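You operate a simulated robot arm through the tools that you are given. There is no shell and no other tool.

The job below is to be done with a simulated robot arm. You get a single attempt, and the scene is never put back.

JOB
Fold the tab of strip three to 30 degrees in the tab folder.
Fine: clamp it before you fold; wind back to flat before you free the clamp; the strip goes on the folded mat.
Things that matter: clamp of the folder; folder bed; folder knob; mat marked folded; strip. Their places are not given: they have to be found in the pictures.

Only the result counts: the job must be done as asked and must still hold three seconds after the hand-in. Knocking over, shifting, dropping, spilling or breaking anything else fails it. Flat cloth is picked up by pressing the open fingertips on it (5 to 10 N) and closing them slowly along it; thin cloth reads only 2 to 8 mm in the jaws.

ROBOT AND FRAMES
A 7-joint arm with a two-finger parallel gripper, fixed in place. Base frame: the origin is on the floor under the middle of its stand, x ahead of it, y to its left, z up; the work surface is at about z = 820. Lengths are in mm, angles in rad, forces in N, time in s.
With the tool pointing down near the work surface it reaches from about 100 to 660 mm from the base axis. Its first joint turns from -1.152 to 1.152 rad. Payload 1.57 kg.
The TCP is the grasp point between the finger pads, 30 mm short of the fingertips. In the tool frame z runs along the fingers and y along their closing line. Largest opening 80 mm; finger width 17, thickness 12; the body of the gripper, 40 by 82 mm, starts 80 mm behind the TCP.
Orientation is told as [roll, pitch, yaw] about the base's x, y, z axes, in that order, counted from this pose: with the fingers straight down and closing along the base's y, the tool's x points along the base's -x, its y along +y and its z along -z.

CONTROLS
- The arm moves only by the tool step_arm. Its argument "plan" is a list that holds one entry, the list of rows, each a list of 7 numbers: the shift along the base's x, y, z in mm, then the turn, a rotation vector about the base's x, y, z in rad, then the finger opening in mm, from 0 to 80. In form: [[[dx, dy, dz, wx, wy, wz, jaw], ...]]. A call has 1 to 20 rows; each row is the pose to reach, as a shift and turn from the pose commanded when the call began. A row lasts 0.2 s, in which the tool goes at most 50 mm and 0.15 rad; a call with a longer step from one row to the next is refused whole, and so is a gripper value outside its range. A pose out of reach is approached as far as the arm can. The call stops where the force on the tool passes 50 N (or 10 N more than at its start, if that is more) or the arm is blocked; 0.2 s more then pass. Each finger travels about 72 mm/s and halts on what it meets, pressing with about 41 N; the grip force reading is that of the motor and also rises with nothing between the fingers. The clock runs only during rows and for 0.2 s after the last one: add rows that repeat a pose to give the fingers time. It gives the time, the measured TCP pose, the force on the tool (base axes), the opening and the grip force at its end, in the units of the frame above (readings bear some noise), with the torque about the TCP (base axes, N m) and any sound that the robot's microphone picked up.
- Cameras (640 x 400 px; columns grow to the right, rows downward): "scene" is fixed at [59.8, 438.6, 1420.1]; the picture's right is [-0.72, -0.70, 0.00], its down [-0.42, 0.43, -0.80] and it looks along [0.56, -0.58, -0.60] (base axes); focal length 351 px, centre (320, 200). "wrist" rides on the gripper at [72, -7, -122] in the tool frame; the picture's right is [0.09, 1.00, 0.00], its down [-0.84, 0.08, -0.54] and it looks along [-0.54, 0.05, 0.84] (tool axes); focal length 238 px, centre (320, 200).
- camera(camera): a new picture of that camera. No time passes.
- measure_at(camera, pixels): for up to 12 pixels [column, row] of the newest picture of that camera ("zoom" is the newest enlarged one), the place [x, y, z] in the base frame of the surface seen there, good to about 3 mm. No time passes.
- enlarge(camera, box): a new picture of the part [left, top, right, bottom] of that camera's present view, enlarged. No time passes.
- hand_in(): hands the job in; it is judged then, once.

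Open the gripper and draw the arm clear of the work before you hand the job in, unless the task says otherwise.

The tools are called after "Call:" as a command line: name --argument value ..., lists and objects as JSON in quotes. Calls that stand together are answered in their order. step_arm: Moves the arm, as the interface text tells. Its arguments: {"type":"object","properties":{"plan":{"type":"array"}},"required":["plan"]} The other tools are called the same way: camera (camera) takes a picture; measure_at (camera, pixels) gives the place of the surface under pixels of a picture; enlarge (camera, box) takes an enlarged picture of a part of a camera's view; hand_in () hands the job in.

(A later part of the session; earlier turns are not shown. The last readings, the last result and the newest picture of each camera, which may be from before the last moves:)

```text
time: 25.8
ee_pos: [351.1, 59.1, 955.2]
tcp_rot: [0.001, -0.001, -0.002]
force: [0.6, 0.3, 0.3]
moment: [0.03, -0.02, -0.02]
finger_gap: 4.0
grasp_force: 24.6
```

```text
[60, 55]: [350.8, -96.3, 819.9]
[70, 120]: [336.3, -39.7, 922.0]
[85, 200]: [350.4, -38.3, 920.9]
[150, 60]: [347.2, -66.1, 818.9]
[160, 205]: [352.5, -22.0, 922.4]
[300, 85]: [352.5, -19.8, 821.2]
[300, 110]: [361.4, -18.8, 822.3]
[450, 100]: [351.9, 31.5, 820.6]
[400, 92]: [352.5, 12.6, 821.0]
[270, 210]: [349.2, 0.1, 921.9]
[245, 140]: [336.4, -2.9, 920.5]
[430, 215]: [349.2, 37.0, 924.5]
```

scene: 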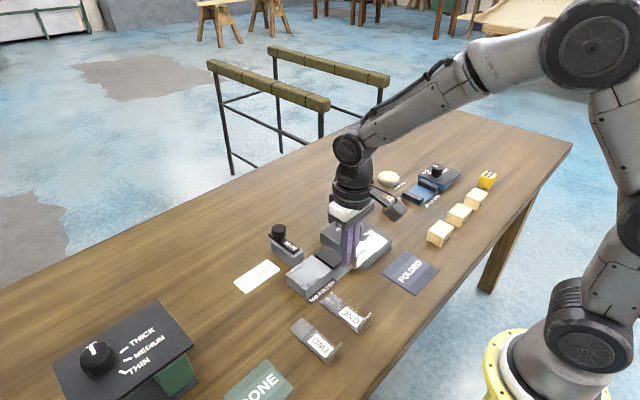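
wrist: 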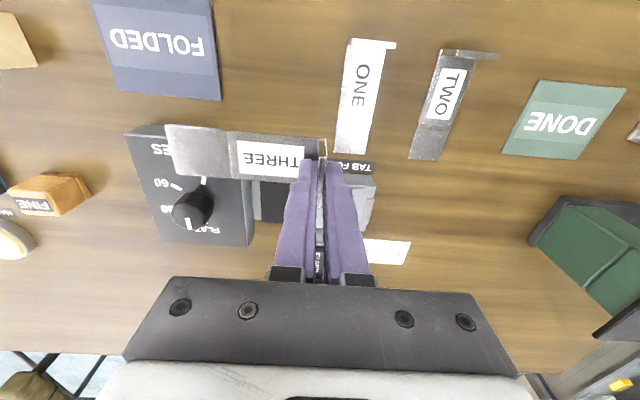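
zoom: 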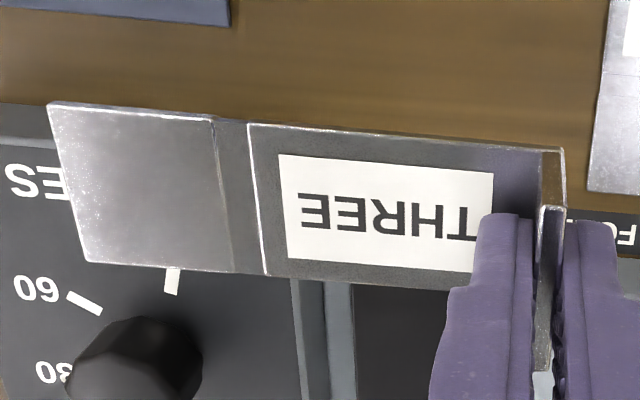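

I remeasure right at the strip edges: near edge along (60,112)–(530,150), far edge along (95,260)–(440,283), tab end (55–85, 105–260), and the flange.

Call:
measure_at --camera "zoom" --pixels '[[60, 108], [120, 113], [200, 120], [300, 132], [400, 140], [500, 150], [95, 258], [160, 263], [220, 268], [300, 274], [400, 281], [440, 284]]'

Call:
measure_at --camera "zoom" --pixels '[[58, 130], [70, 180], [85, 240], [215, 150], [225, 220], [250, 150], [262, 230], [552, 212], [560, 250], [545, 340], [552, 165], [562, 190]]'

```text
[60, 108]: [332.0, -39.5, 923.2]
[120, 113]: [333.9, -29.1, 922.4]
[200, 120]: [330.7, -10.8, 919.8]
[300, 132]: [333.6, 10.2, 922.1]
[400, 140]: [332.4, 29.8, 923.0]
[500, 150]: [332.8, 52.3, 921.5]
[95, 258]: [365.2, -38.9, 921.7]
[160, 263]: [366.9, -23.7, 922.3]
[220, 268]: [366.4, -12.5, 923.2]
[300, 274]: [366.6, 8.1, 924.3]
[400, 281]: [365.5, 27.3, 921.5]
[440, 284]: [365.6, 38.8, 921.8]
```

```text
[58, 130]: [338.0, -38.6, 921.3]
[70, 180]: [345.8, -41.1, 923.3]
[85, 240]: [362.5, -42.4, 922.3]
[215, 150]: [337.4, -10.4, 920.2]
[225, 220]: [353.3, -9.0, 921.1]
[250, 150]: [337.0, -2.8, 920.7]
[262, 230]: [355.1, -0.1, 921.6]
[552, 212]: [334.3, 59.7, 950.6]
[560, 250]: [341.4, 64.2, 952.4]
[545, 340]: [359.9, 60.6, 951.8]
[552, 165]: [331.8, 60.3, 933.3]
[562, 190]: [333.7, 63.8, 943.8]
```

Held strip: centre x ≈ TCP−1.8, strip top ≈ TCP−33, flange outer y≈63, crease centre ≈ y −5.5, tab end ≈ −41.5. I now pin down the bed's guides more exactly in a scene zoom.

Call:
enlarge --camera "scene" --box '[282, 250, 346, 300]'

```text
8.00 times, centred on (314, 275) of scene
```

zoom: 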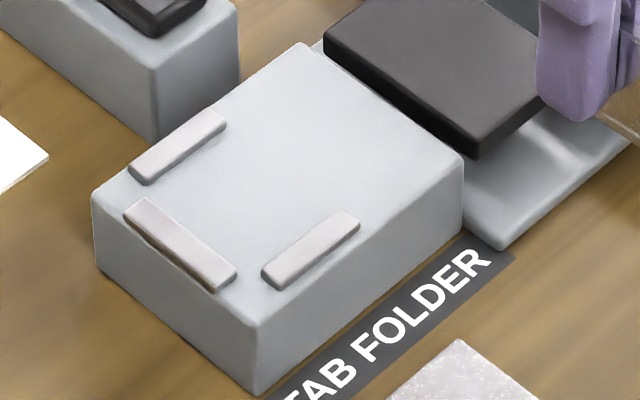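

The guides are clear here: -x guide (262–360, 208–290), +x guide (130–226, 108–183), end stop (125–236, 200–290). I measure their inner edges.

Call:
measure_at --camera "zoom" --pixels '[[266, 264], [305, 236], [340, 211], [355, 222], [275, 278], [150, 174], [190, 145], [222, 122], [206, 111], [133, 160], [200, 240], [232, 266]]'

Call:
measure_at --camera "zoom" --pixels '[[150, 203], [180, 225], [130, 207], [170, 245], [212, 282], [305, 48], [455, 155], [380, 100], [100, 195], [255, 318], [250, 180], [300, 180]]'

```text
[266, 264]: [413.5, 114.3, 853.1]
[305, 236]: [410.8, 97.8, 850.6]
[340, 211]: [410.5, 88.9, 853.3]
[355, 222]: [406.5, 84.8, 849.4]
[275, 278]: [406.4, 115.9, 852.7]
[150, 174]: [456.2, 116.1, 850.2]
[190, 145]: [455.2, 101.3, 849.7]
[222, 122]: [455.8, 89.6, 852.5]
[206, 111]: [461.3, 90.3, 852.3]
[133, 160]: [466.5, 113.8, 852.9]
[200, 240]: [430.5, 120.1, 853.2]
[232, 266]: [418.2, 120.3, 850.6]
```

```text
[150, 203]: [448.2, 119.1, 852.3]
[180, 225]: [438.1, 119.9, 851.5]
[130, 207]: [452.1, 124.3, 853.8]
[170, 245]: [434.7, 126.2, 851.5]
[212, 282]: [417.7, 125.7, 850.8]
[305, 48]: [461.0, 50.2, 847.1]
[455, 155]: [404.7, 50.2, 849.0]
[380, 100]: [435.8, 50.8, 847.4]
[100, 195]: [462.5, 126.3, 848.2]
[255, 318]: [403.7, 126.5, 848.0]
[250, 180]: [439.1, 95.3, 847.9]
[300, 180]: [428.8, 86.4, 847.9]
```

Slot inner edges x≈413.5 and 455.5 (centre ≈434.6), stop inner face y≈119.8, bed front edge y≈50, bed top ≈849–850. I carry the strip above the bed to about TCP (436.5, 112, 955), slowly.

Call:
step_arm --plan '[[[8.5, 5.3, 0, 0, 0, 0, 0], [17, 10.6, 0, 0, 0, 0, 0], [25.5, 15.9, 0, 0, 0, 0, 0], [34, 21.2, 0, 0, 0, 0, 0], [42.5, 26.5, 0, 0, 0, 0, 0], [51, 31.8, 0, 0, 0, 0, 0], [59.5, 37.1, 0, 0, 0, 0, 0], [68, 42.4, 0, 0, 0, 0, 0], [76.5, 47.7, 0, 0, 0, 0, 0], [85.4, 53, 0, 0, 0, 0, 0], [85.4, 53, 0, 0, 0, 0, 0]]]'

Call:
camera --camera "wrist"

Call:
enlarge --camera "scene" --box '[260, 190, 380, 310]'

```text
time: 28.2
ee_pos: [437.7, 112.7, 955.2]
tcp_rot: [-0.001, -0.002, -0.002]
force: [-0.6, 0.2, -1.0]
moment: [0.05, -0.01, -0.03]
finger_gap: 3.8
grasp_force: 25.1
```

```text
taken
```

wrist: 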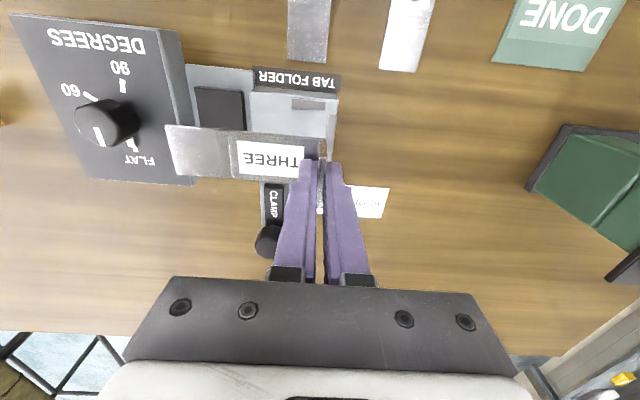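

```text
3.33 times, centred on (320, 250) of scene
```

zoom: 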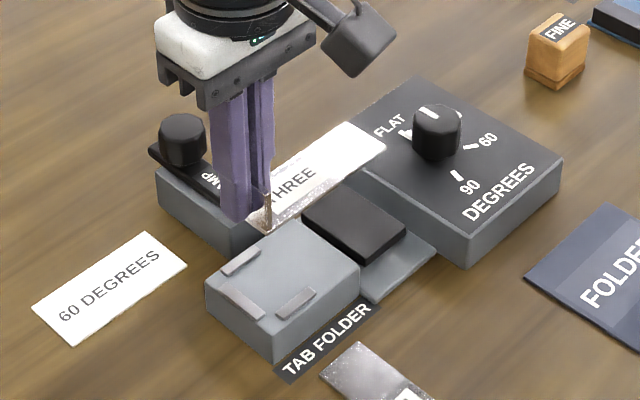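

The strip hovers over the bed. I measure strip edges in an enlarged wrist view along with visible bed parts to verify alignment.

Call:
enlarge --camera "wrist" --box '[160, 80, 350, 200]'

Call:
measure_at --camera "zoom" --pixels '[[60, 162], [150, 171], [250, 182], [400, 195], [90, 310], [160, 317], [250, 325], [400, 337], [30, 220], [40, 270], [545, 270], [550, 230]]'

```text
3.33 times, centred on (255, 140) of wrist
```

zoom: 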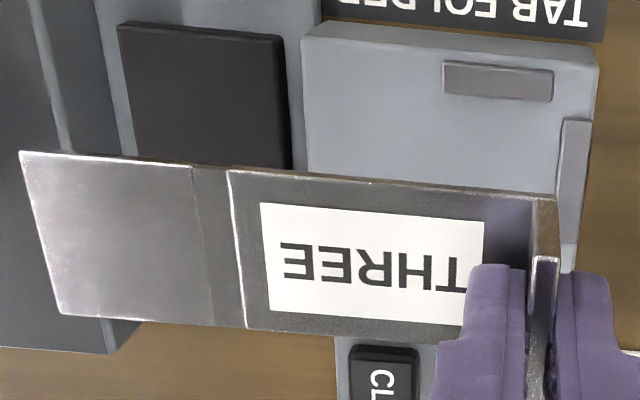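

```text
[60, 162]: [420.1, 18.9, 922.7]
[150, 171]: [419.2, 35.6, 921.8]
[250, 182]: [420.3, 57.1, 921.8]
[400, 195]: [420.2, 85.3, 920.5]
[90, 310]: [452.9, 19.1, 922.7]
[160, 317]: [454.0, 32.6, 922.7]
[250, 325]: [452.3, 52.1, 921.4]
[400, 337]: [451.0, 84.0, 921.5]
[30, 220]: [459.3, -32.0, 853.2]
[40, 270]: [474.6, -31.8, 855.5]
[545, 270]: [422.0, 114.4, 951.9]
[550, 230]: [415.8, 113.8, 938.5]
```

Strip centre is x≈436.2 vs slot 434.7, so I shift -1.5 mm and lower 60 mm, leaving about 8 mm above the bed.

Call:
step_arm --plan '[[[-1.5, 0, -8, 0, 0, 0, 0], [-1.5, 0, -16, 0, 0, 0, 0], [-1.5, 0, -24, 0, 0, 0, 0], [-1.5, 0, -32, 0, 0, 0, 0], [-1.5, 0, -40, 0, 0, 0, 0], [-1.5, 0, -48, 0, 0, 0, 0], [-1.5, 0, -55, 0, 0, 0, 0], [-1.5, 0, -60, 0, 0, 0, 0], [-1.5, 0, -60, 0, 0, 0, 0]]]'

Call:
enlarge --camera "wrist" --box '[140, 70, 350, 210]'

Call:
enlarge --camera "scene" --box '[270, 210, 370, 310]'

```text
time: 30.2
ee_pos: [434.0, 113.1, 893.9]
tcp_rot: [0.001, 0.0, 0.001]
force: [-0.9, 1.0, -1.1]
moment: [0.04, 0.01, -0.01]
finger_gap: 3.9
grasp_force: 25.0
```

```text
2.86 times, centred on (245, 140) of wrist
```

zoom: 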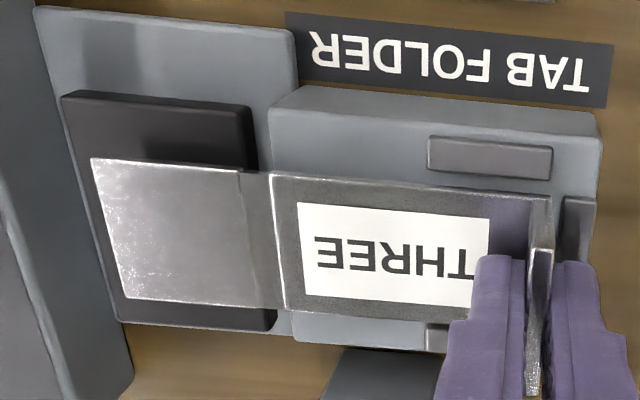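

```text
4.00 times, centred on (320, 260) of scene
```

zoom: 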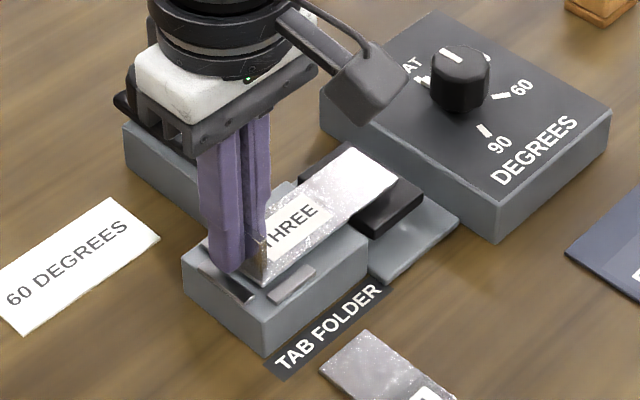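

The strip lies nicely between the guides (near guide at wrist zoom (490,155), far guide at (437,337)). I lower in 1 mm steps until contact.

Call:
step_arm --plan '[[[0, 0, -1, 0, 0, 0, 0], [0, 0, -2, 0, 0, 0, 0], [0, 0, -3, 0, 0, 0, 0], [0, 0, -4, 0, 0, 0, 0], [0, 0, -5, 0, 0, 0, 0], [0, 0, -5, 0, 0, 0, 0]]]'

Call:
enlarge --camera "scene" --box '[280, 230, 360, 300]'

```text
time: 31.6
ee_pos: [435.0, 112.3, 888.0]
tcp_rot: [-0.001, 0.0, 0.0]
force: [-1.4, 0.2, -1.9]
moment: [0.03, -0.01, 0.0]
finger_gap: 3.9
grasp_force: 24.6
```

```text
5.71 times, centred on (320, 265) of scene
```

zoom: 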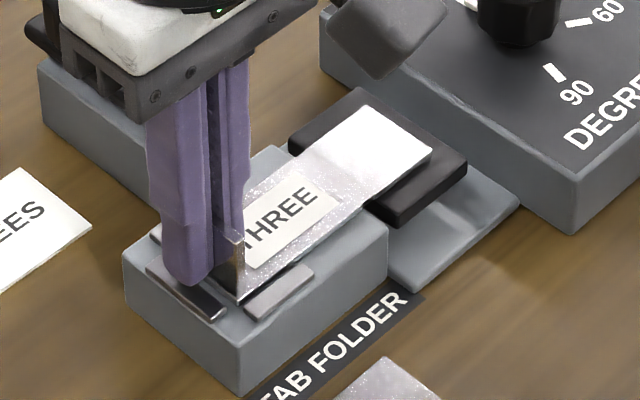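

No contact yet (force z still ≈ -1.9). I lower another 3 mm in 0.5–1 mm steps.

Call:
step_arm --plan '[[[0, 0, -0.7, 0, 0, 0, 0], [0, 0, -1.4, 0, 0, 0, 0], [0, 0, -2.1, 0, 0, 0, 0], [0, 0, -2.1, 0, 0, 0, 0]]]'

Call:
enlarge --camera "scene" --box '[280, 230, 360, 300]'

Call:
measure_at --camera "zoom" --pixels '[[360, 120], [300, 180], [400, 140], [280, 220], [190, 300], [270, 295], [350, 250], [420, 155]]'

```text
time: 32.6
ee_pos: [435.9, 112.7, 887.2]
tcp_rot: [0.001, -0.003, -0.001]
force: [-2.4, -1.7, 8.8]
moment: [-0.1, 0.17, -0.03]
finger_gap: 4.4
grasp_force: 24.8
```

```text
5.71 times, centred on (320, 265) of scene
```

zoom: 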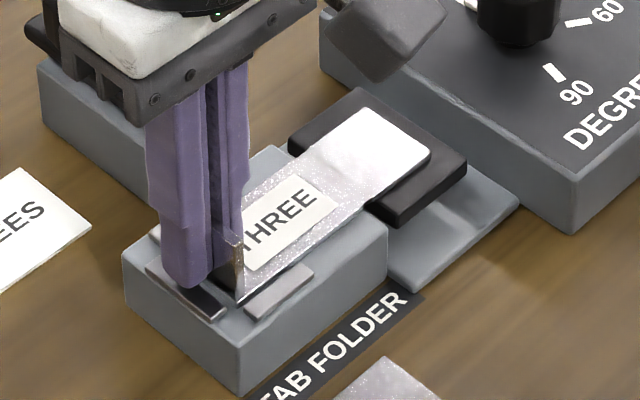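

```text
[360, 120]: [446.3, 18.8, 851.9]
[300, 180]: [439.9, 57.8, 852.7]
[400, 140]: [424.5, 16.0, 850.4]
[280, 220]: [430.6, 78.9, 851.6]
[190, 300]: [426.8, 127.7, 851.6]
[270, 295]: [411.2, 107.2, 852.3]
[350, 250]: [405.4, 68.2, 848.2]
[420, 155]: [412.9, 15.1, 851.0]
```

Contact: force z = 8.8 N, strip top at z≈852 on the bed. I ease up 0.5 mm and slide +y in 1 mm steps toward the stop, watching force y.

Call:
step_arm --plan '[[[-0.8, 0, 0.6, 0, 0, 0, 0], [-0.8, 1, 0.6, 0, 0, 0, 0], [-0.8, 2, 0.6, 0, 0, 0, 0], [-0.8, 2.5, 0.6, 0, 0, 0, 0]]]'

Call:
enlarge --camera "scene" --box '[280, 230, 360, 300]'

```text
time: 33.6
ee_pos: [434.0, 115.1, 886.9]
tcp_rot: [0.001, 0.0, 0.001]
force: [0.5, -2.6, 5.7]
moment: [-0.1, 0.03, -0.02]
finger_gap: 3.8
grasp_force: 24.8
```

```text
5.71 times, centred on (320, 265) of scene
```

zoom: 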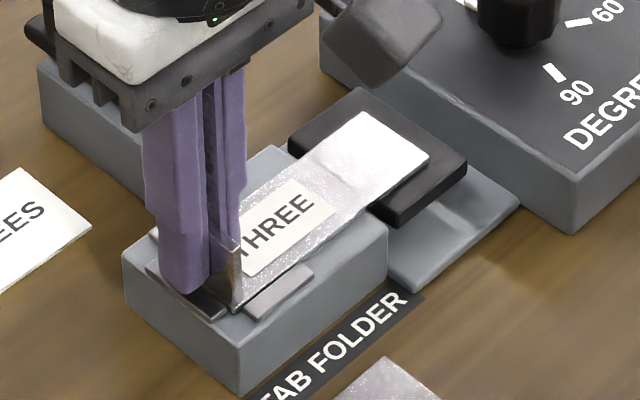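

Force y is only -2.6 (sliding friction), TCP y 115.1. I continue +y in 0.5 mm steps up to 3 mm more to find the stop.

Call:
step_arm --plan '[[[0, 0.5, 0.2, 0, 0, 0, 0], [0, 1, 0.2, 0, 0, 0, 0], [0, 1.5, 0.2, 0, 0, 0, 0], [0, 2, 0.2, 0, 0, 0, 0]]]'

Call:
enlarge --camera "wrist" --box '[140, 70, 350, 210]'

```text
time: 34.6
ee_pos: [434.1, 115.7, 887.5]
tcp_rot: [-0.001, 0.002, -0.001]
force: [-0.1, -12.1, 4.1]
moment: [-0.47, -0.01, -0.01]
finger_gap: 4.0
grasp_force: 24.3
```

```text
2.86 times, centred on (245, 140) of wrist
```

zoom: 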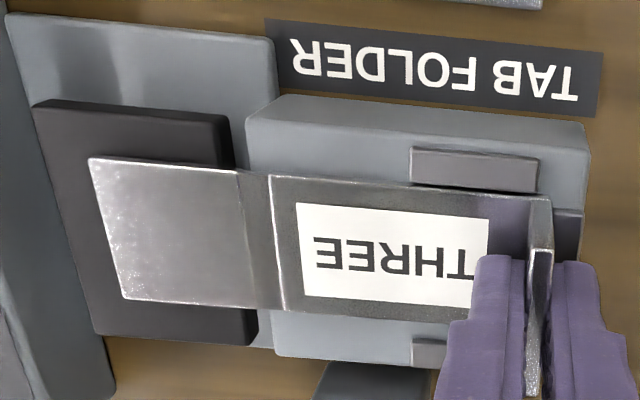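

Stop contact: force y = -12 N with moment -0.47 (contact at strip level). The strip is against the -x guide visually with ~5 mm slack at the far guide, so I relieve y slightly and centre it +2 mm in x.

Call:
step_arm --plan '[[[0, -0.8, 0.2, 0, 0, 0, 0], [1, -0.8, 0.2, 0, 0, 0, 0], [2, -0.8, 0.2, 0, 0, 0, 0], [2.3, -0.5, 0.2, 0, 0, 0, 0], [2.3, -0.5, 0, 0, 0, 0, 0]]]'

Call:
enlarge --camera "wrist" --box '[140, 70, 350, 210]'

Call:
measure_at --camera "zoom" --pixels '[[150, 168], [300, 182], [400, 190], [160, 298], [300, 310], [420, 318], [440, 148], [440, 185], [430, 342], [240, 180], [270, 190], [560, 215]]'

```text
time: 35.8
ee_pos: [435.4, 117.2, 887.5]
tcp_rot: [0.0, 0.001, 0.0]
force: [-6.1, -11.9, 2.9]
moment: [-0.4, 0.18, 0.03]
finger_gap: 4.1
grasp_force: 24.9
```

```text
2.86 times, centred on (245, 140) of wrist
```

zoom: 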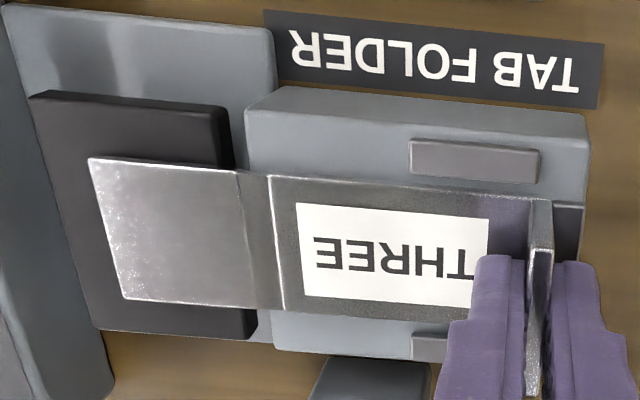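

```text
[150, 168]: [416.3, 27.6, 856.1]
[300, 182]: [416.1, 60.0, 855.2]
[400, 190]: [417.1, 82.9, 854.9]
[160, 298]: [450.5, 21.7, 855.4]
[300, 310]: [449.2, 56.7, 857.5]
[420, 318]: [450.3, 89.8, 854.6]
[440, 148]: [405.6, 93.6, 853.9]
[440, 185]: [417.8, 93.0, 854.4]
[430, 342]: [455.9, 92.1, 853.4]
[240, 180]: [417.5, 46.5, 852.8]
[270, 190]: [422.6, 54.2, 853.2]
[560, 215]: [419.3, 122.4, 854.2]
```

The strip is now between both guides with small gaps and against the stop. I relieve the y and x push, then open the fingers to 30 mm.

Call:
step_arm --plan '[[[1.8, -0.7, 0.2, 0, 0, 0, 0], [-0.6, -1.3, 0.2, 0, 0, 0, 0], [-0.6, -1.3, 0.2, 0, 0, 0, 0]]]'

```text
time: 36.6
ee_pos: [436.6, 116.7, 888.2]
tcp_rot: [0.002, -0.003, 0.0]
force: [1.1, -2.6, -0.7]
moment: [-0.1, -0.03, 0.0]
finger_gap: 4.1
grasp_force: 24.8
```

Forces are nearly zero now. I open the fingers to 30 mm and check that the strip stays put.

Call:
step_arm --plan '[[[0, 0, 0, 0, 0, 0, 10], [0, 0, 0, 0, 0, 0, 20], [0, 0, 0, 0, 0, 0, 30], [0, 0, 0, 0, 0, 0, 30]]]'

Call:
enlarge --camera "wrist" --box '[140, 70, 380, 230]'

Call:
enlarge --camera "scene" --box '[280, 230, 360, 300]'

```text
time: 37.6
ee_pos: [435.0, 114.4, 888.1]
tcp_rot: [0.001, 0.0, 0.001]
force: [-0.6, -0.4, -0.9]
moment: [0.02, -0.04, -0.04]
finger_gap: 30.1
grasp_force: 0.1
```

```text
2.50 times, centred on (260, 150) of wrist
```

zoom: 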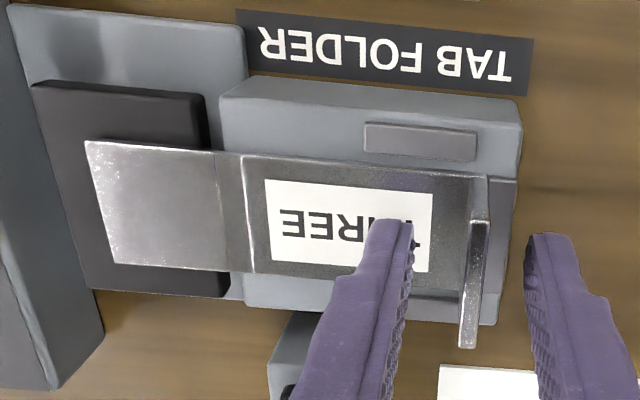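

```text
5.71 times, centred on (320, 265) of scene
```

zoom: 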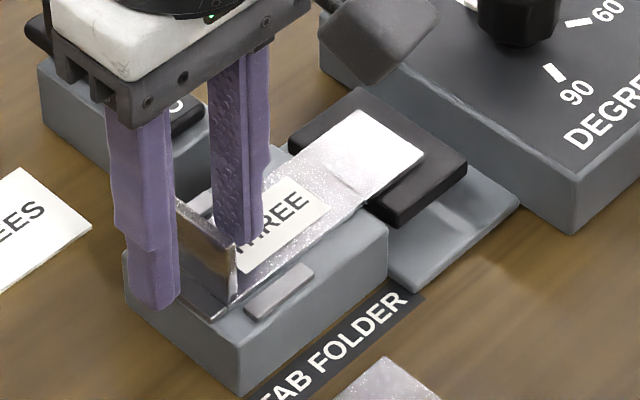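

The strip stays seated. I raise the gripper straight up 80 mm and look at the seating from above.

Call:
step_arm --plan '[[[0, 0, 10, 0, 0, 0, 30], [0, 0, 30, 0, 0, 0, 30], [0, 0, 55, 0, 0, 0, 30], [0, 0, 80, 0, 0, 0, 30], [20, -20, 85, 0, 0, 0, 30], [40, -50, 90, 0, 0, 0, 50], [40, -50, 90, 0, 0, 0, 50]]]'

Call:
camera --camera "wrist"

Call:
enlarge --camera "wrist" --box '[230, 30, 400, 180]'

Call:
enlarge --camera "scene" --box '[260, 210, 360, 300]'

```text
time: 39.2
ee_pos: [476.5, 64.8, 978.3]
tcp_rot: [0.0, 0.0, 0.001]
force: [-1.1, 0.6, -1.1]
moment: [0.01, -0.03, 0.02]
finger_gap: 50.0
grasp_force: 0.0
```

```text
taken
```

wrist: 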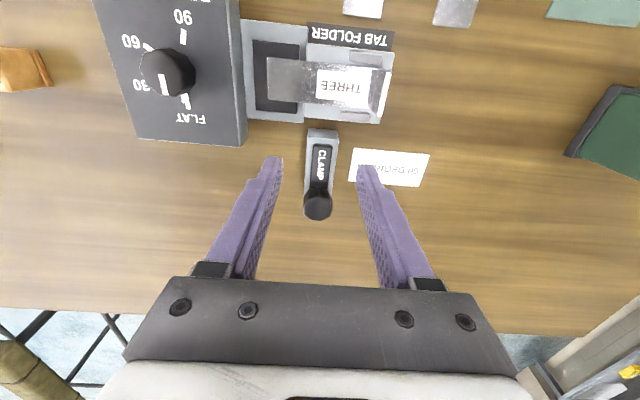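

```text
2.67 times, centred on (315, 105) of wrist
```

zoom: 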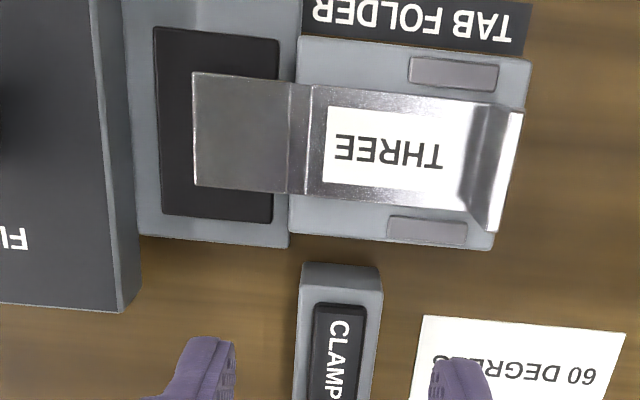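

```text
4.44 times, centred on (310, 255) of scene
```

zoom: 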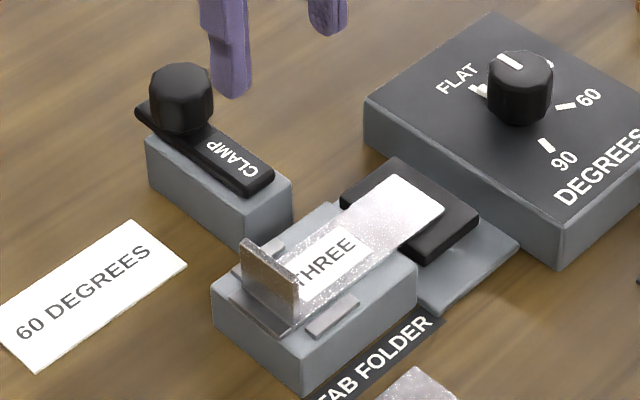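

The strip is well seated with its crease at the bed edge (zoom columns 288–310 vs. bed edge ~297). Now I measure the clamp knob and bar exactly before grasping the knob.

Call:
enlarge --camera "wrist" --box '[280, 120, 370, 230]'

Call:
measure_at --camera "zoom" --pixels '[[180, 290], [240, 290], [210, 265], [205, 325], [235, 325], [210, 295], [190, 105], [240, 105], [180, 220], [245, 220], [212, 240], [212, 110]]'

```text
3.64 times, centred on (325, 175) of wrist
```

zoom: 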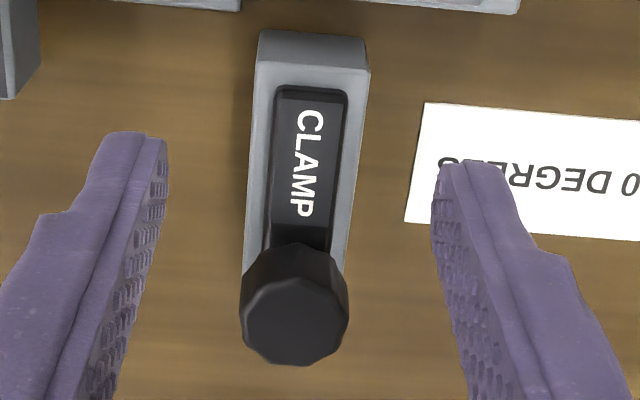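

```text
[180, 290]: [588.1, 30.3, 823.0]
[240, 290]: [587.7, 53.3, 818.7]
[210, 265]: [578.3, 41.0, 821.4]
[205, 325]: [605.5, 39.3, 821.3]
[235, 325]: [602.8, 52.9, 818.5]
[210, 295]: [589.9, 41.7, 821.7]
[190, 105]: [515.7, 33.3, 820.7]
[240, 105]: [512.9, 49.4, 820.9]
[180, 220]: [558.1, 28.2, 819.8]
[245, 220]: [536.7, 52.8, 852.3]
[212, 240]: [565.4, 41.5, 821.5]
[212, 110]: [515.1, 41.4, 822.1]
```

The knob top in this zoom is around (295,320), radius ~52 px, the bar at (305,170). I measure those points.

Call:
measure_at --camera "zoom" --pixels '[[295, 320], [248, 320], [342, 320], [295, 290], [290, 358], [300, 255], [280, 100], [340, 105], [275, 230], [330, 230], [265, 75], [360, 85]]'

```text
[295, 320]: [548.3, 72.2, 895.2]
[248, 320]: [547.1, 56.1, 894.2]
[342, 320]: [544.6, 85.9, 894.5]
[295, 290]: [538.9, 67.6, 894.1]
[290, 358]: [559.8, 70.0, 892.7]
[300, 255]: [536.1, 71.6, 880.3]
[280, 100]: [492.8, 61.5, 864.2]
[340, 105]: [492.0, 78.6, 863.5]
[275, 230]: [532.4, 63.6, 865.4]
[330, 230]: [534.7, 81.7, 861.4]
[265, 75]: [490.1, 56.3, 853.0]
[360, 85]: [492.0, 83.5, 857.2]
```

Clamp knob centre ≈ (546, 71, top 894.5), radius ≈ 15. I move over it and descend to TCP z≈898 with fingers open 60 mm.

Call:
step_arm --plan '[[[35, 3, 0, 0, 0, 0, 60], [69.5, 6.5, 0, 0, 0, 0, 60], [69.5, 6.5, -20, 0, 0, 0, 60], [69.5, 6.5, -45, 0, 0, 0, 60], [69.5, 6.5, -65, 0, 0, 0, 60], [69.5, 6.5, -78, 0, 0, 0, 60], [69.5, 6.5, -78, 0, 0, 0, 60]]]'

Call:
camera --camera "wrist"

Call:
enlarge --camera "scene" --box '[240, 180, 340, 290]'

```text
time: 40.8
ee_pos: [545.3, 73.0, 899.0]
tcp_rot: [0.001, -0.001, 0.001]
force: [-0.3, -0.2, 0.2]
moment: [-0.01, 0.0, 0.01]
finger_gap: 60.0
grasp_force: 0.0
```

```text
taken
```

wrist: 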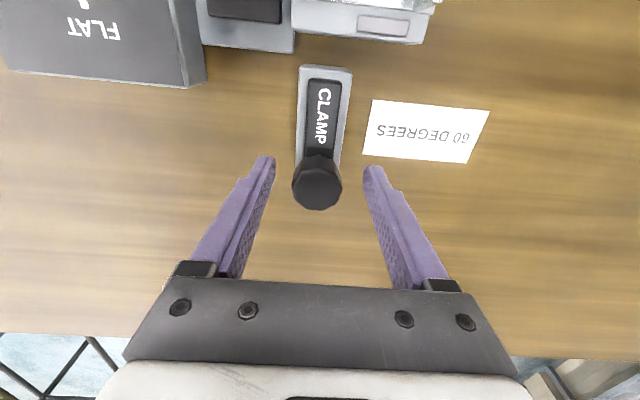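

```text
3.64 times, centred on (290, 235) of scene
```

zoom: 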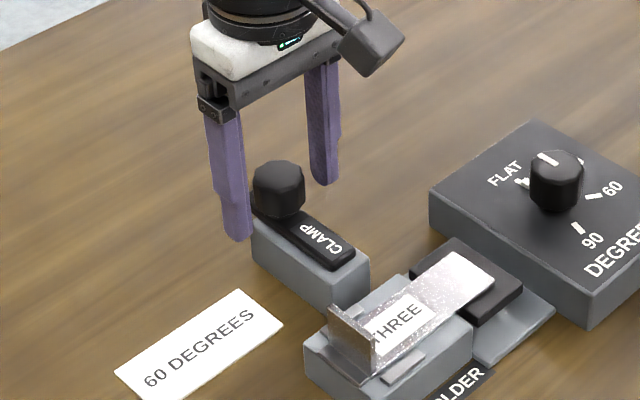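

The fingers straddle the knob symmetrically (268 and 372, knob at 317). I close on it.

Call:
step_arm --plan '[[[0, 0, 0, 0, 0, 0, 45], [0, 0, 0, 0, 0, 0, 36], [0, 0, 0, 0, 0, 0, 31], [0, 0, 0, 0, 0, 0, 28], [0, 0, 0, 0, 0, 0, 24], [0, 0, 0, 0, 0, 0, 24]]]'

Call:
camera --camera "wrist"

```text
time: 42.2
ee_pos: [545.6, 69.7, 900.5]
tcp_rot: [-0.002, 0.0, 0.001]
force: [-0.5, -14.5, -0.4]
moment: [0.12, -0.01, -0.04]
finger_gap: 31.3
grasp_force: 40.2
```

```text
taken
```

wrist: 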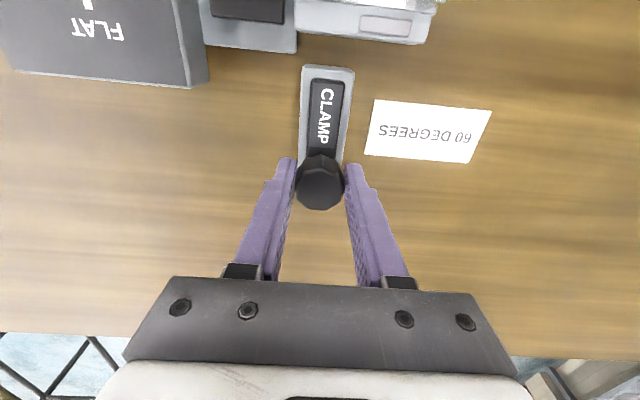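

Gripped (gap 31.3), with a side force y of -14.5 N meaning the knob centre lies slightly to -y and is stiff sideways. I shift -2 mm in y to relieve and then try moving -x by small steps.

Call:
step_arm --plan '[[[0, -1, 0, 0, 0, 0, 24], [0, -2, 0, 0, 0, 0, 24], [0, -2, 0, 0, 0, 0, 24]]]'

Call:
step_arm --plan '[[[-1.5, 0, 0, 0, 0, 0, 24], [-3, 0, 0, 0, 0, 0, 24], [-4.5, 0, 0, 0, 0, 0, 24]]]'

```text
time: 43.0
ee_pos: [545.8, 69.8, 901.1]
tcp_rot: [0.0, -0.001, 0.002]
force: [-1.3, -9.7, 1.3]
moment: [-0.77, 0.04, -0.1]
finger_gap: 31.2
grasp_force: 40.0
```

```text
time: 43.8
ee_pos: [541.5, 70.7, 900.0]
tcp_rot: [0.0, -0.002, 0.001]
force: [0.5, -7.1, 1.0]
moment: [-0.64, 0.26, 0.0]
finger_gap: 31.3
grasp_force: 39.9
```

TCP moved 4 mm in -x with almost no resisting force. I check whether the knob/bar moved along.

Call:
enlarge --camera "wrist" --box '[270, 40, 380, 240]'

Call:
enlarge --camera "scene" --box '[256, 200, 336, 270]'

```text
2.00 times, centred on (325, 140) of wrist
```

zoom: 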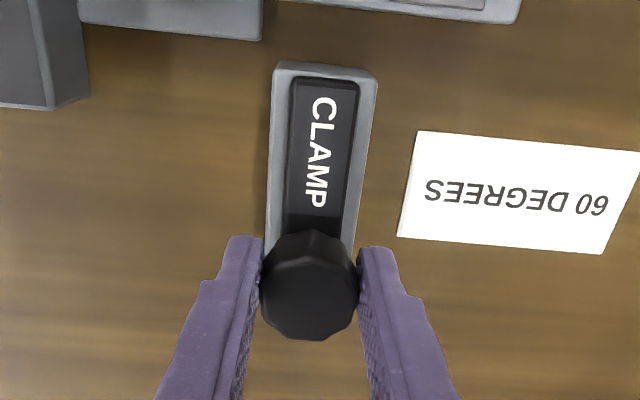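

```text
5.71 times, centred on (296, 235) of scene
```

zoom: 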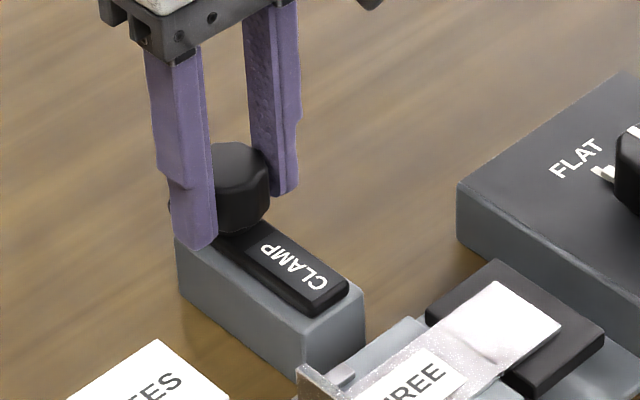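

The bar's front end has slid toward the block's near edge — it is a slide along -x. I continue 20 mm more in 2 mm steps.

Call:
step_arm --plan '[[[-2, 0, 0, 0, 0, 0, 24], [-4, 0, 0, 0, 0, 0, 24], [-6, 0, 0, 0, 0, 0, 24], [-8, 0, 0, 0, 0, 0, 24], [-10, 0, 0, 0, 0, 0, 24], [-12, 0, 0, 0, 0, 0, 24], [-14, 0, 0, 0, 0, 0, 24], [-16, 0, 0, 0, 0, 0, 24], [-18, 0, 0, 0, 0, 0, 24], [-20, 0, 0, 0, 0, 0, 24]]]'

Call:
enlarge --camera "scene" --box '[256, 200, 346, 290]'

```text
time: 46.0
ee_pos: [521.3, 70.3, 900.4]
tcp_rot: [0.0, 0.0, -0.001]
force: [0.6, -0.5, 0.3]
moment: [-0.47, -0.13, -0.01]
finger_gap: 31.3
grasp_force: 40.1
```

```text
4.44 times, centred on (301, 245) of scene
```

zoom: 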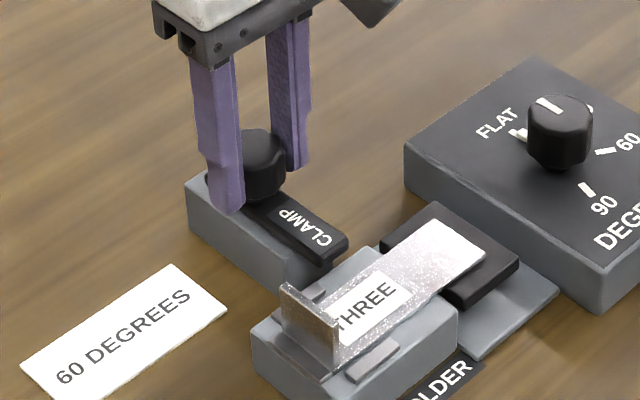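

It slides freely (force ≈ 0). I continue another 12 mm with 1.5 mm steps and watch for resistance near the strip.

Call:
step_arm --plan '[[[-1.5, 0, 0, 0, 0, 0, 24], [-3, 0, 0, 0, 0, 0, 24], [-4.5, 0, 0, 0, 0, 0, 24], [-6, 0, 0, 0, 0, 0, 24], [-7.5, 0, 0, 0, 0, 0, 24], [-9, 0, 0, 0, 0, 0, 24], [-10.5, 0, 0, 0, 0, 0, 24], [-12, 0, 0, 0, 0, 0, 24]]]'

Call:
enlarge --camera "scene" --box '[266, 210, 346, 290]'

Call:
camera --camera "wrist"

```text
time: 47.8
ee_pos: [510.1, 69.9, 899.5]
tcp_rot: [0.0, -0.001, 0.0]
force: [0.8, 0.4, 1.8]
moment: [-0.36, -0.48, 0.02]
finger_gap: 31.3
grasp_force: 40.2
```

```text
5.00 times, centred on (306, 250) of scene
```

zoom: 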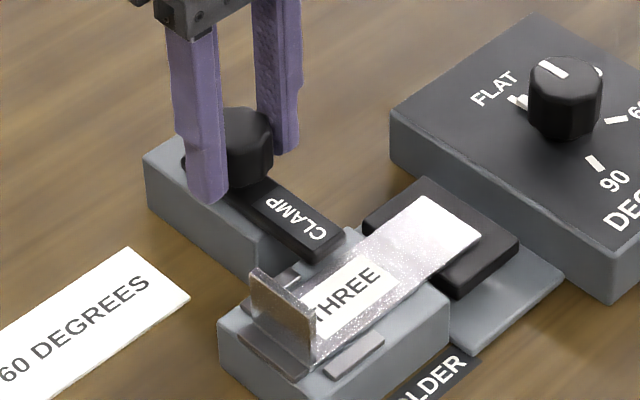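

```text
taken
```

wrist: 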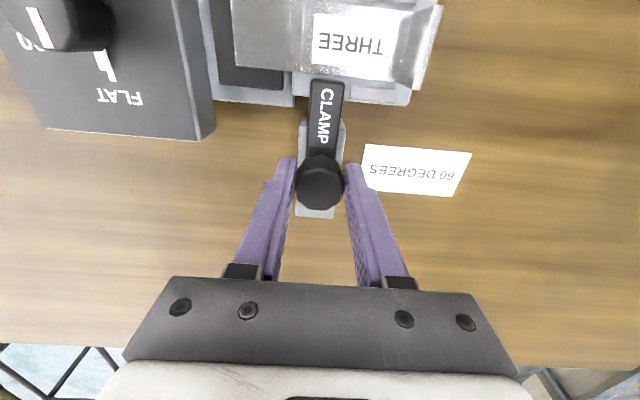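

The bar front is near the strip's far edge (x≈454). I continue in 1 mm steps, 8 mm, watching force.

Call:
step_arm --plan '[[[-1, 0, 0, 0, 0, 0, 24], [-2, 0, 0, 0, 0, 0, 24], [-3, 0, 0, 0, 0, 0, 24], [-4, 0, 0, 0, 0, 0, 24], [-5, 0, 0, 0, 0, 0, 24], [-6, 0, 0, 0, 0, 0, 24], [-7, 0, 0, 0, 0, 0, 24], [-8, 0, 0, 0, 0, 0, 24]]]'

Call:
enlarge --camera "scene" --box '[266, 210, 346, 290]'

Call:
enlarge --camera "wrist" --box '[200, 0, 450, 230]'

```text
time: 49.6
ee_pos: [499.8, 70.7, 899.9]
tcp_rot: [0.0, 0.0, 0.001]
force: [1.2, 2.2, 0.4]
moment: [-0.42, -0.15, 0.01]
finger_gap: 30.9
grasp_force: 39.5
```

```text
5.00 times, centred on (306, 250) of scene
```

zoom: 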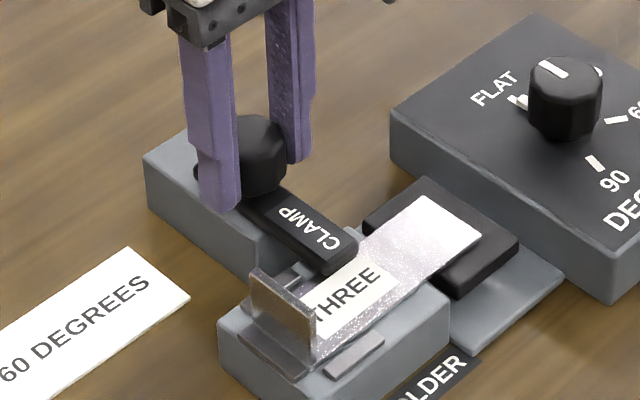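

```text
1.74 times, centred on (325, 115) of wrist
```

zoom: 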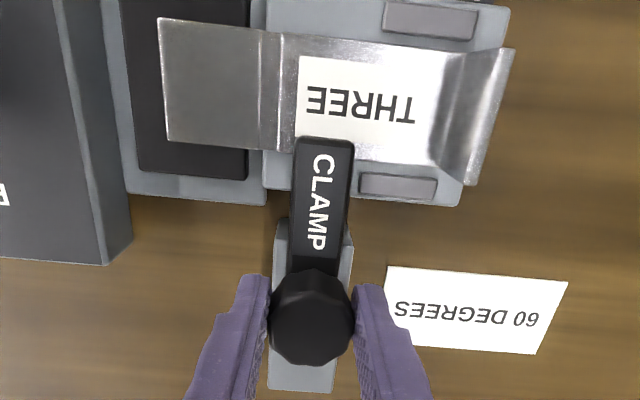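

The bar is riding over the strip edge with no resistance. I continue in 1.5 mm steps to find the end of travel.

Call:
step_arm --plan '[[[-1.5, 0, 0, 0, 0, 0, 24], [-3, 0, 0, 0, 0, 0, 24], [-4.5, 0, 0, 0, 0, 0, 24], [-6, 0, 0, 0, 0, 0, 24], [-7.5, 0, 0, 0, 0, 0, 24], [-9, 0, 0, 0, 0, 0, 24], [-10.5, 0, 0, 0, 0, 0, 24], [-12, 0, 0, 0, 0, 0, 24]]]'

Call:
enlarge --camera "scene" --box '[266, 210, 346, 290]'

Call:
enlarge --camera "wrist" --box '[200, 0, 450, 230]'

```text
time: 51.4
ee_pos: [489.0, 70.8, 900.1]
tcp_rot: [0.0, -0.002, 0.0]
force: [0.7, 1.8, 2.5]
moment: [-0.34, -0.15, 0.01]
finger_gap: 31.1
grasp_force: 40.0
```

```text
5.00 times, centred on (306, 250) of scene
```

zoom: 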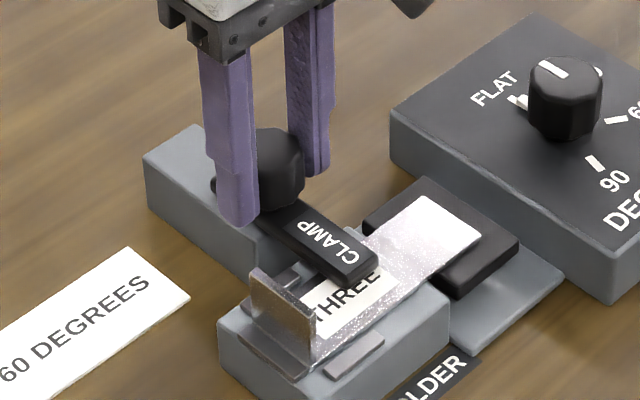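

```text
1.74 times, centred on (325, 115) of wrist
```

zoom: 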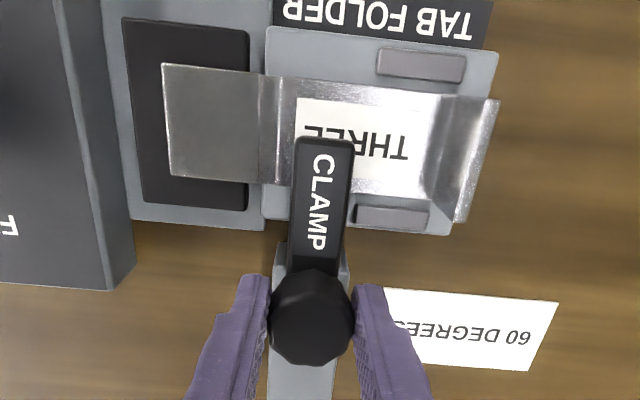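

Still free at TCP x=489, bar across half the strip. I keep going in 1.5 mm steps up to 15 mm.

Call:
step_arm --plan '[[[-1.5, 0, 0, 0, 0, 0, 24], [-3, 0, 0, 0, 0, 0, 24], [-4.5, 0, 0, 0, 0, 0, 24], [-6, 0, 0, 0, 0, 0, 24], [-7.5, 0, 0, 0, 0, 0, 24], [-9, 0, 0, 0, 0, 0, 24], [-10.5, 0, 0, 0, 0, 0, 24], [-12, 0, 0, 0, 0, 0, 24], [-13.5, 0, 0, 0, 0, 0, 24], [-15, 0, 0, 0, 0, 0, 24]]]'

Call:
enlarge --camera "scene" --box '[266, 210, 346, 290]'

Call:
enlarge --camera "wrist" --box '[200, 0, 450, 230]'

```text
time: 53.6
ee_pos: [473.6, 69.8, 900.5]
tcp_rot: [0.0, -0.001, 0.0]
force: [0.5, 1.4, 2.1]
moment: [-0.46, -0.23, 0.01]
finger_gap: 31.1
grasp_force: 39.8
```

```text
5.00 times, centred on (306, 250) of scene
```

zoom: 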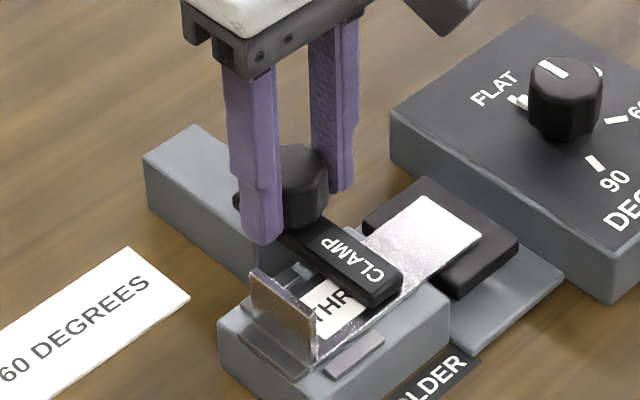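

```text
1.74 times, centred on (325, 115) of wrist
```

zoom: 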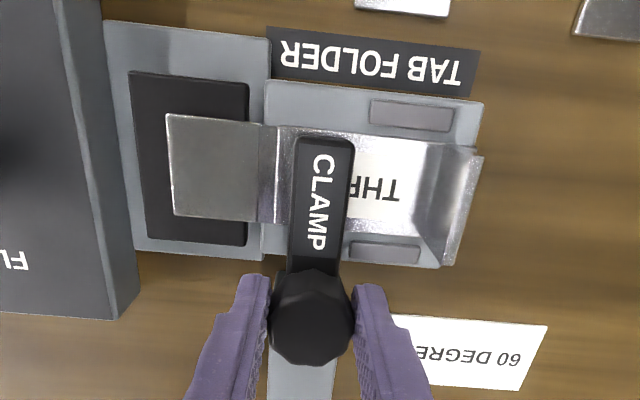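

The bar nearly spans the strip (front ≈ x 417). I continue at 1 mm steps for up to 8 mm to feel the end stop.

Call:
step_arm --plan '[[[-1, 0, 0, 0, 0, 0, 24], [-2, 0, 0, 0, 0, 0, 24], [-3, 0, 0, 0, 0, 0, 24], [-4, 0, 0, 0, 0, 0, 24], [-4, 0, 0, 0, 0, 0, 24]]]'

Call:
enlarge --camera "wrist" --box '[200, 0, 450, 230]'

```text
time: 54.8
ee_pos: [470.3, 69.8, 899.7]
tcp_rot: [-0.001, -0.002, 0.0]
force: [3.1, 0.6, 1.9]
moment: [-0.46, 0.51, -0.06]
finger_gap: 30.9
grasp_force: 40.0
```

```text
1.74 times, centred on (325, 115) of wrist
```

zoom: 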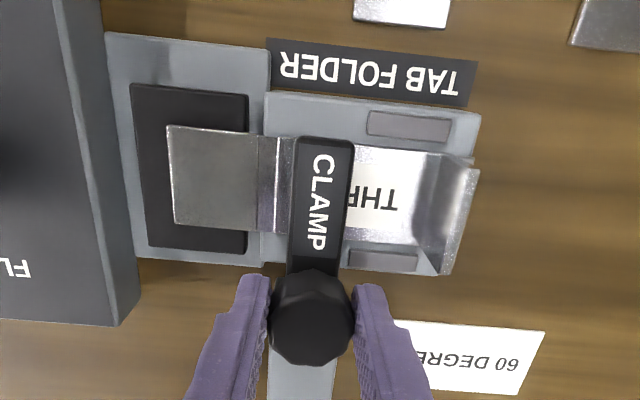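

Force x has begun to rise (3.1 N, moment 0.51). I push up to 4 mm more in 1 mm steps to confirm the end stop.

Call:
step_arm --plan '[[[-1, 0, 0, 0, 0, 0, 24], [-2, 0, 0, 0, 0, 0, 24], [-3, 0, 0, 0, 0, 0, 24], [-3, 0, 0, 0, 0, 0, 24]]]'

Call:
enlarge --camera "wrist" --box '[200, 0, 450, 230]'

Call:
enlarge --camera "scene" --box '[266, 210, 346, 290]'

```text
time: 55.8
ee_pos: [469.9, 70.9, 900.1]
tcp_rot: [0.0, -0.008, -0.001]
force: [25.4, -1.4, -14.1]
moment: [-0.55, -0.34, 0.04]
finger_gap: 31.4
grasp_force: 40.3
```

```text
1.74 times, centred on (325, 115) of wrist
```

zoom: 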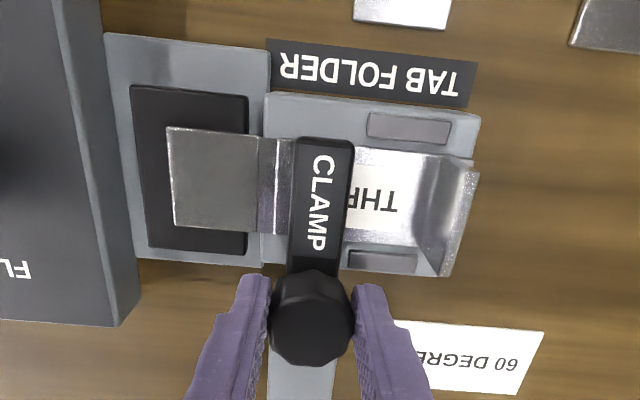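

```text
5.00 times, centred on (306, 250) of scene
```

zoom: 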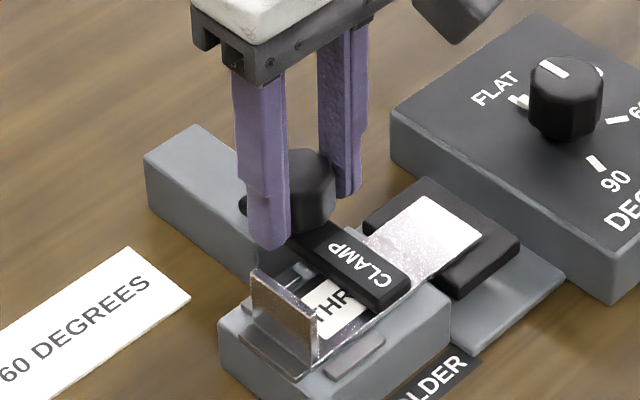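

End of travel: x stuck at 470 with 25 N, bar across the whole strip — clamped. I relieve the push and open the fingers.

Call:
step_arm --plan '[[[2, 0, 0, 0, 0, 0, 24], [3, 0, 0, 0, 0, 0, 24], [3, 0, 0, 0, 0, 0, 24]]]'

Call:
step_arm --plan '[[[0, 0, 0, 0, 0, 0, 40], [0, 0, 0, 0, 0, 0, 55], [0, 0, 0, 0, 0, 0, 60], [0, 0, 20, 0, 0, 0, 60], [0, 0, 50, 0, 0, 0, 60], [0, 0, 80, 0, 0, 0, 60], [0, 0, 80, 0, 0, 0, 60]]]'

Call:
camera --camera "wrist"

Call:
enlarge --camera "scene" --box '[266, 200, 396, 300]'

```text
time: 56.6
ee_pos: [470.5, 70.2, 898.7]
tcp_rot: [0.001, 0.001, -0.001]
force: [4.1, -0.8, -0.9]
moment: [-0.48, -1.03, 0.09]
finger_gap: 31.0
grasp_force: 40.0
```

```text
time: 58.2
ee_pos: [468.5, 69.8, 979.9]
tcp_rot: [0.001, -0.001, 0.001]
force: [0.9, -0.8, 0.0]
moment: [0.0, 0.01, -0.01]
finger_gap: 60.1
grasp_force: 0.1
```

```text
taken
```

wrist: 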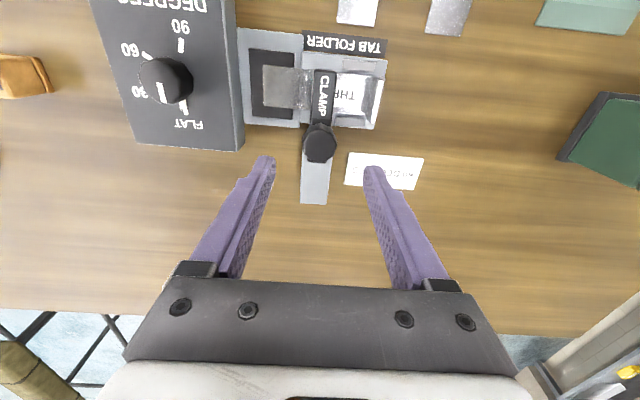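

```text
4.00 times, centred on (331, 250) of scene
```

zoom: 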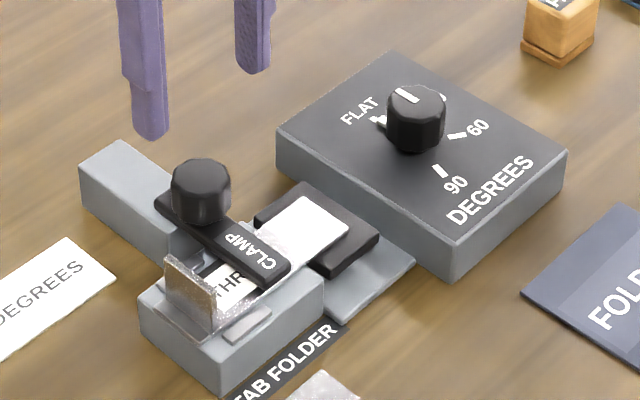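

The clamp is set. I move above the dial to view the knob pointer and the 30 mark clearly.

Call:
step_arm --plan '[[[0, -40, 0, 0, 0, 0, 60], [0, -80, 0, 0, 0, 0, 60], [0, -115, 5, 0, 0, 0, 60], [0, -115, 5, 0, 0, 0, 60]]]'

Call:
camera --camera "wrist"

Call:
enlarge --camera "wrist" --box '[240, 10, 400, 160]'

```text
time: 59.2
ee_pos: [472.0, -44.2, 985.7]
tcp_rot: [0.0, -0.001, 0.0]
force: [-0.2, -0.1, 0.1]
moment: [0.0, -0.03, -0.01]
finger_gap: 59.9
grasp_force: 0.0
```

```text
taken
```

wrist: 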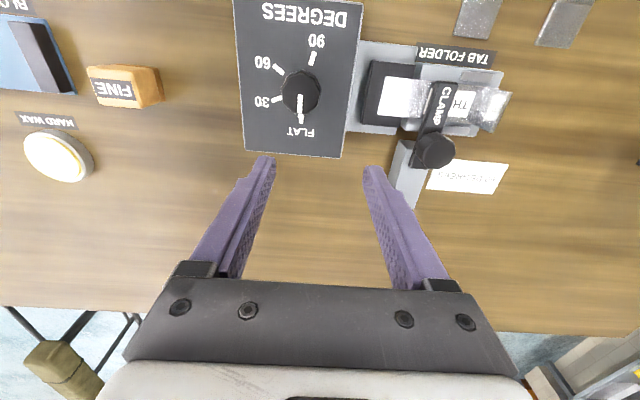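

```text
2.67 times, centred on (320, 85) of wrist
```

zoom: 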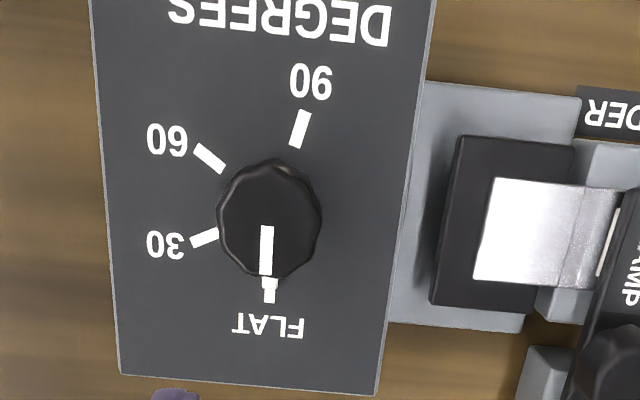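

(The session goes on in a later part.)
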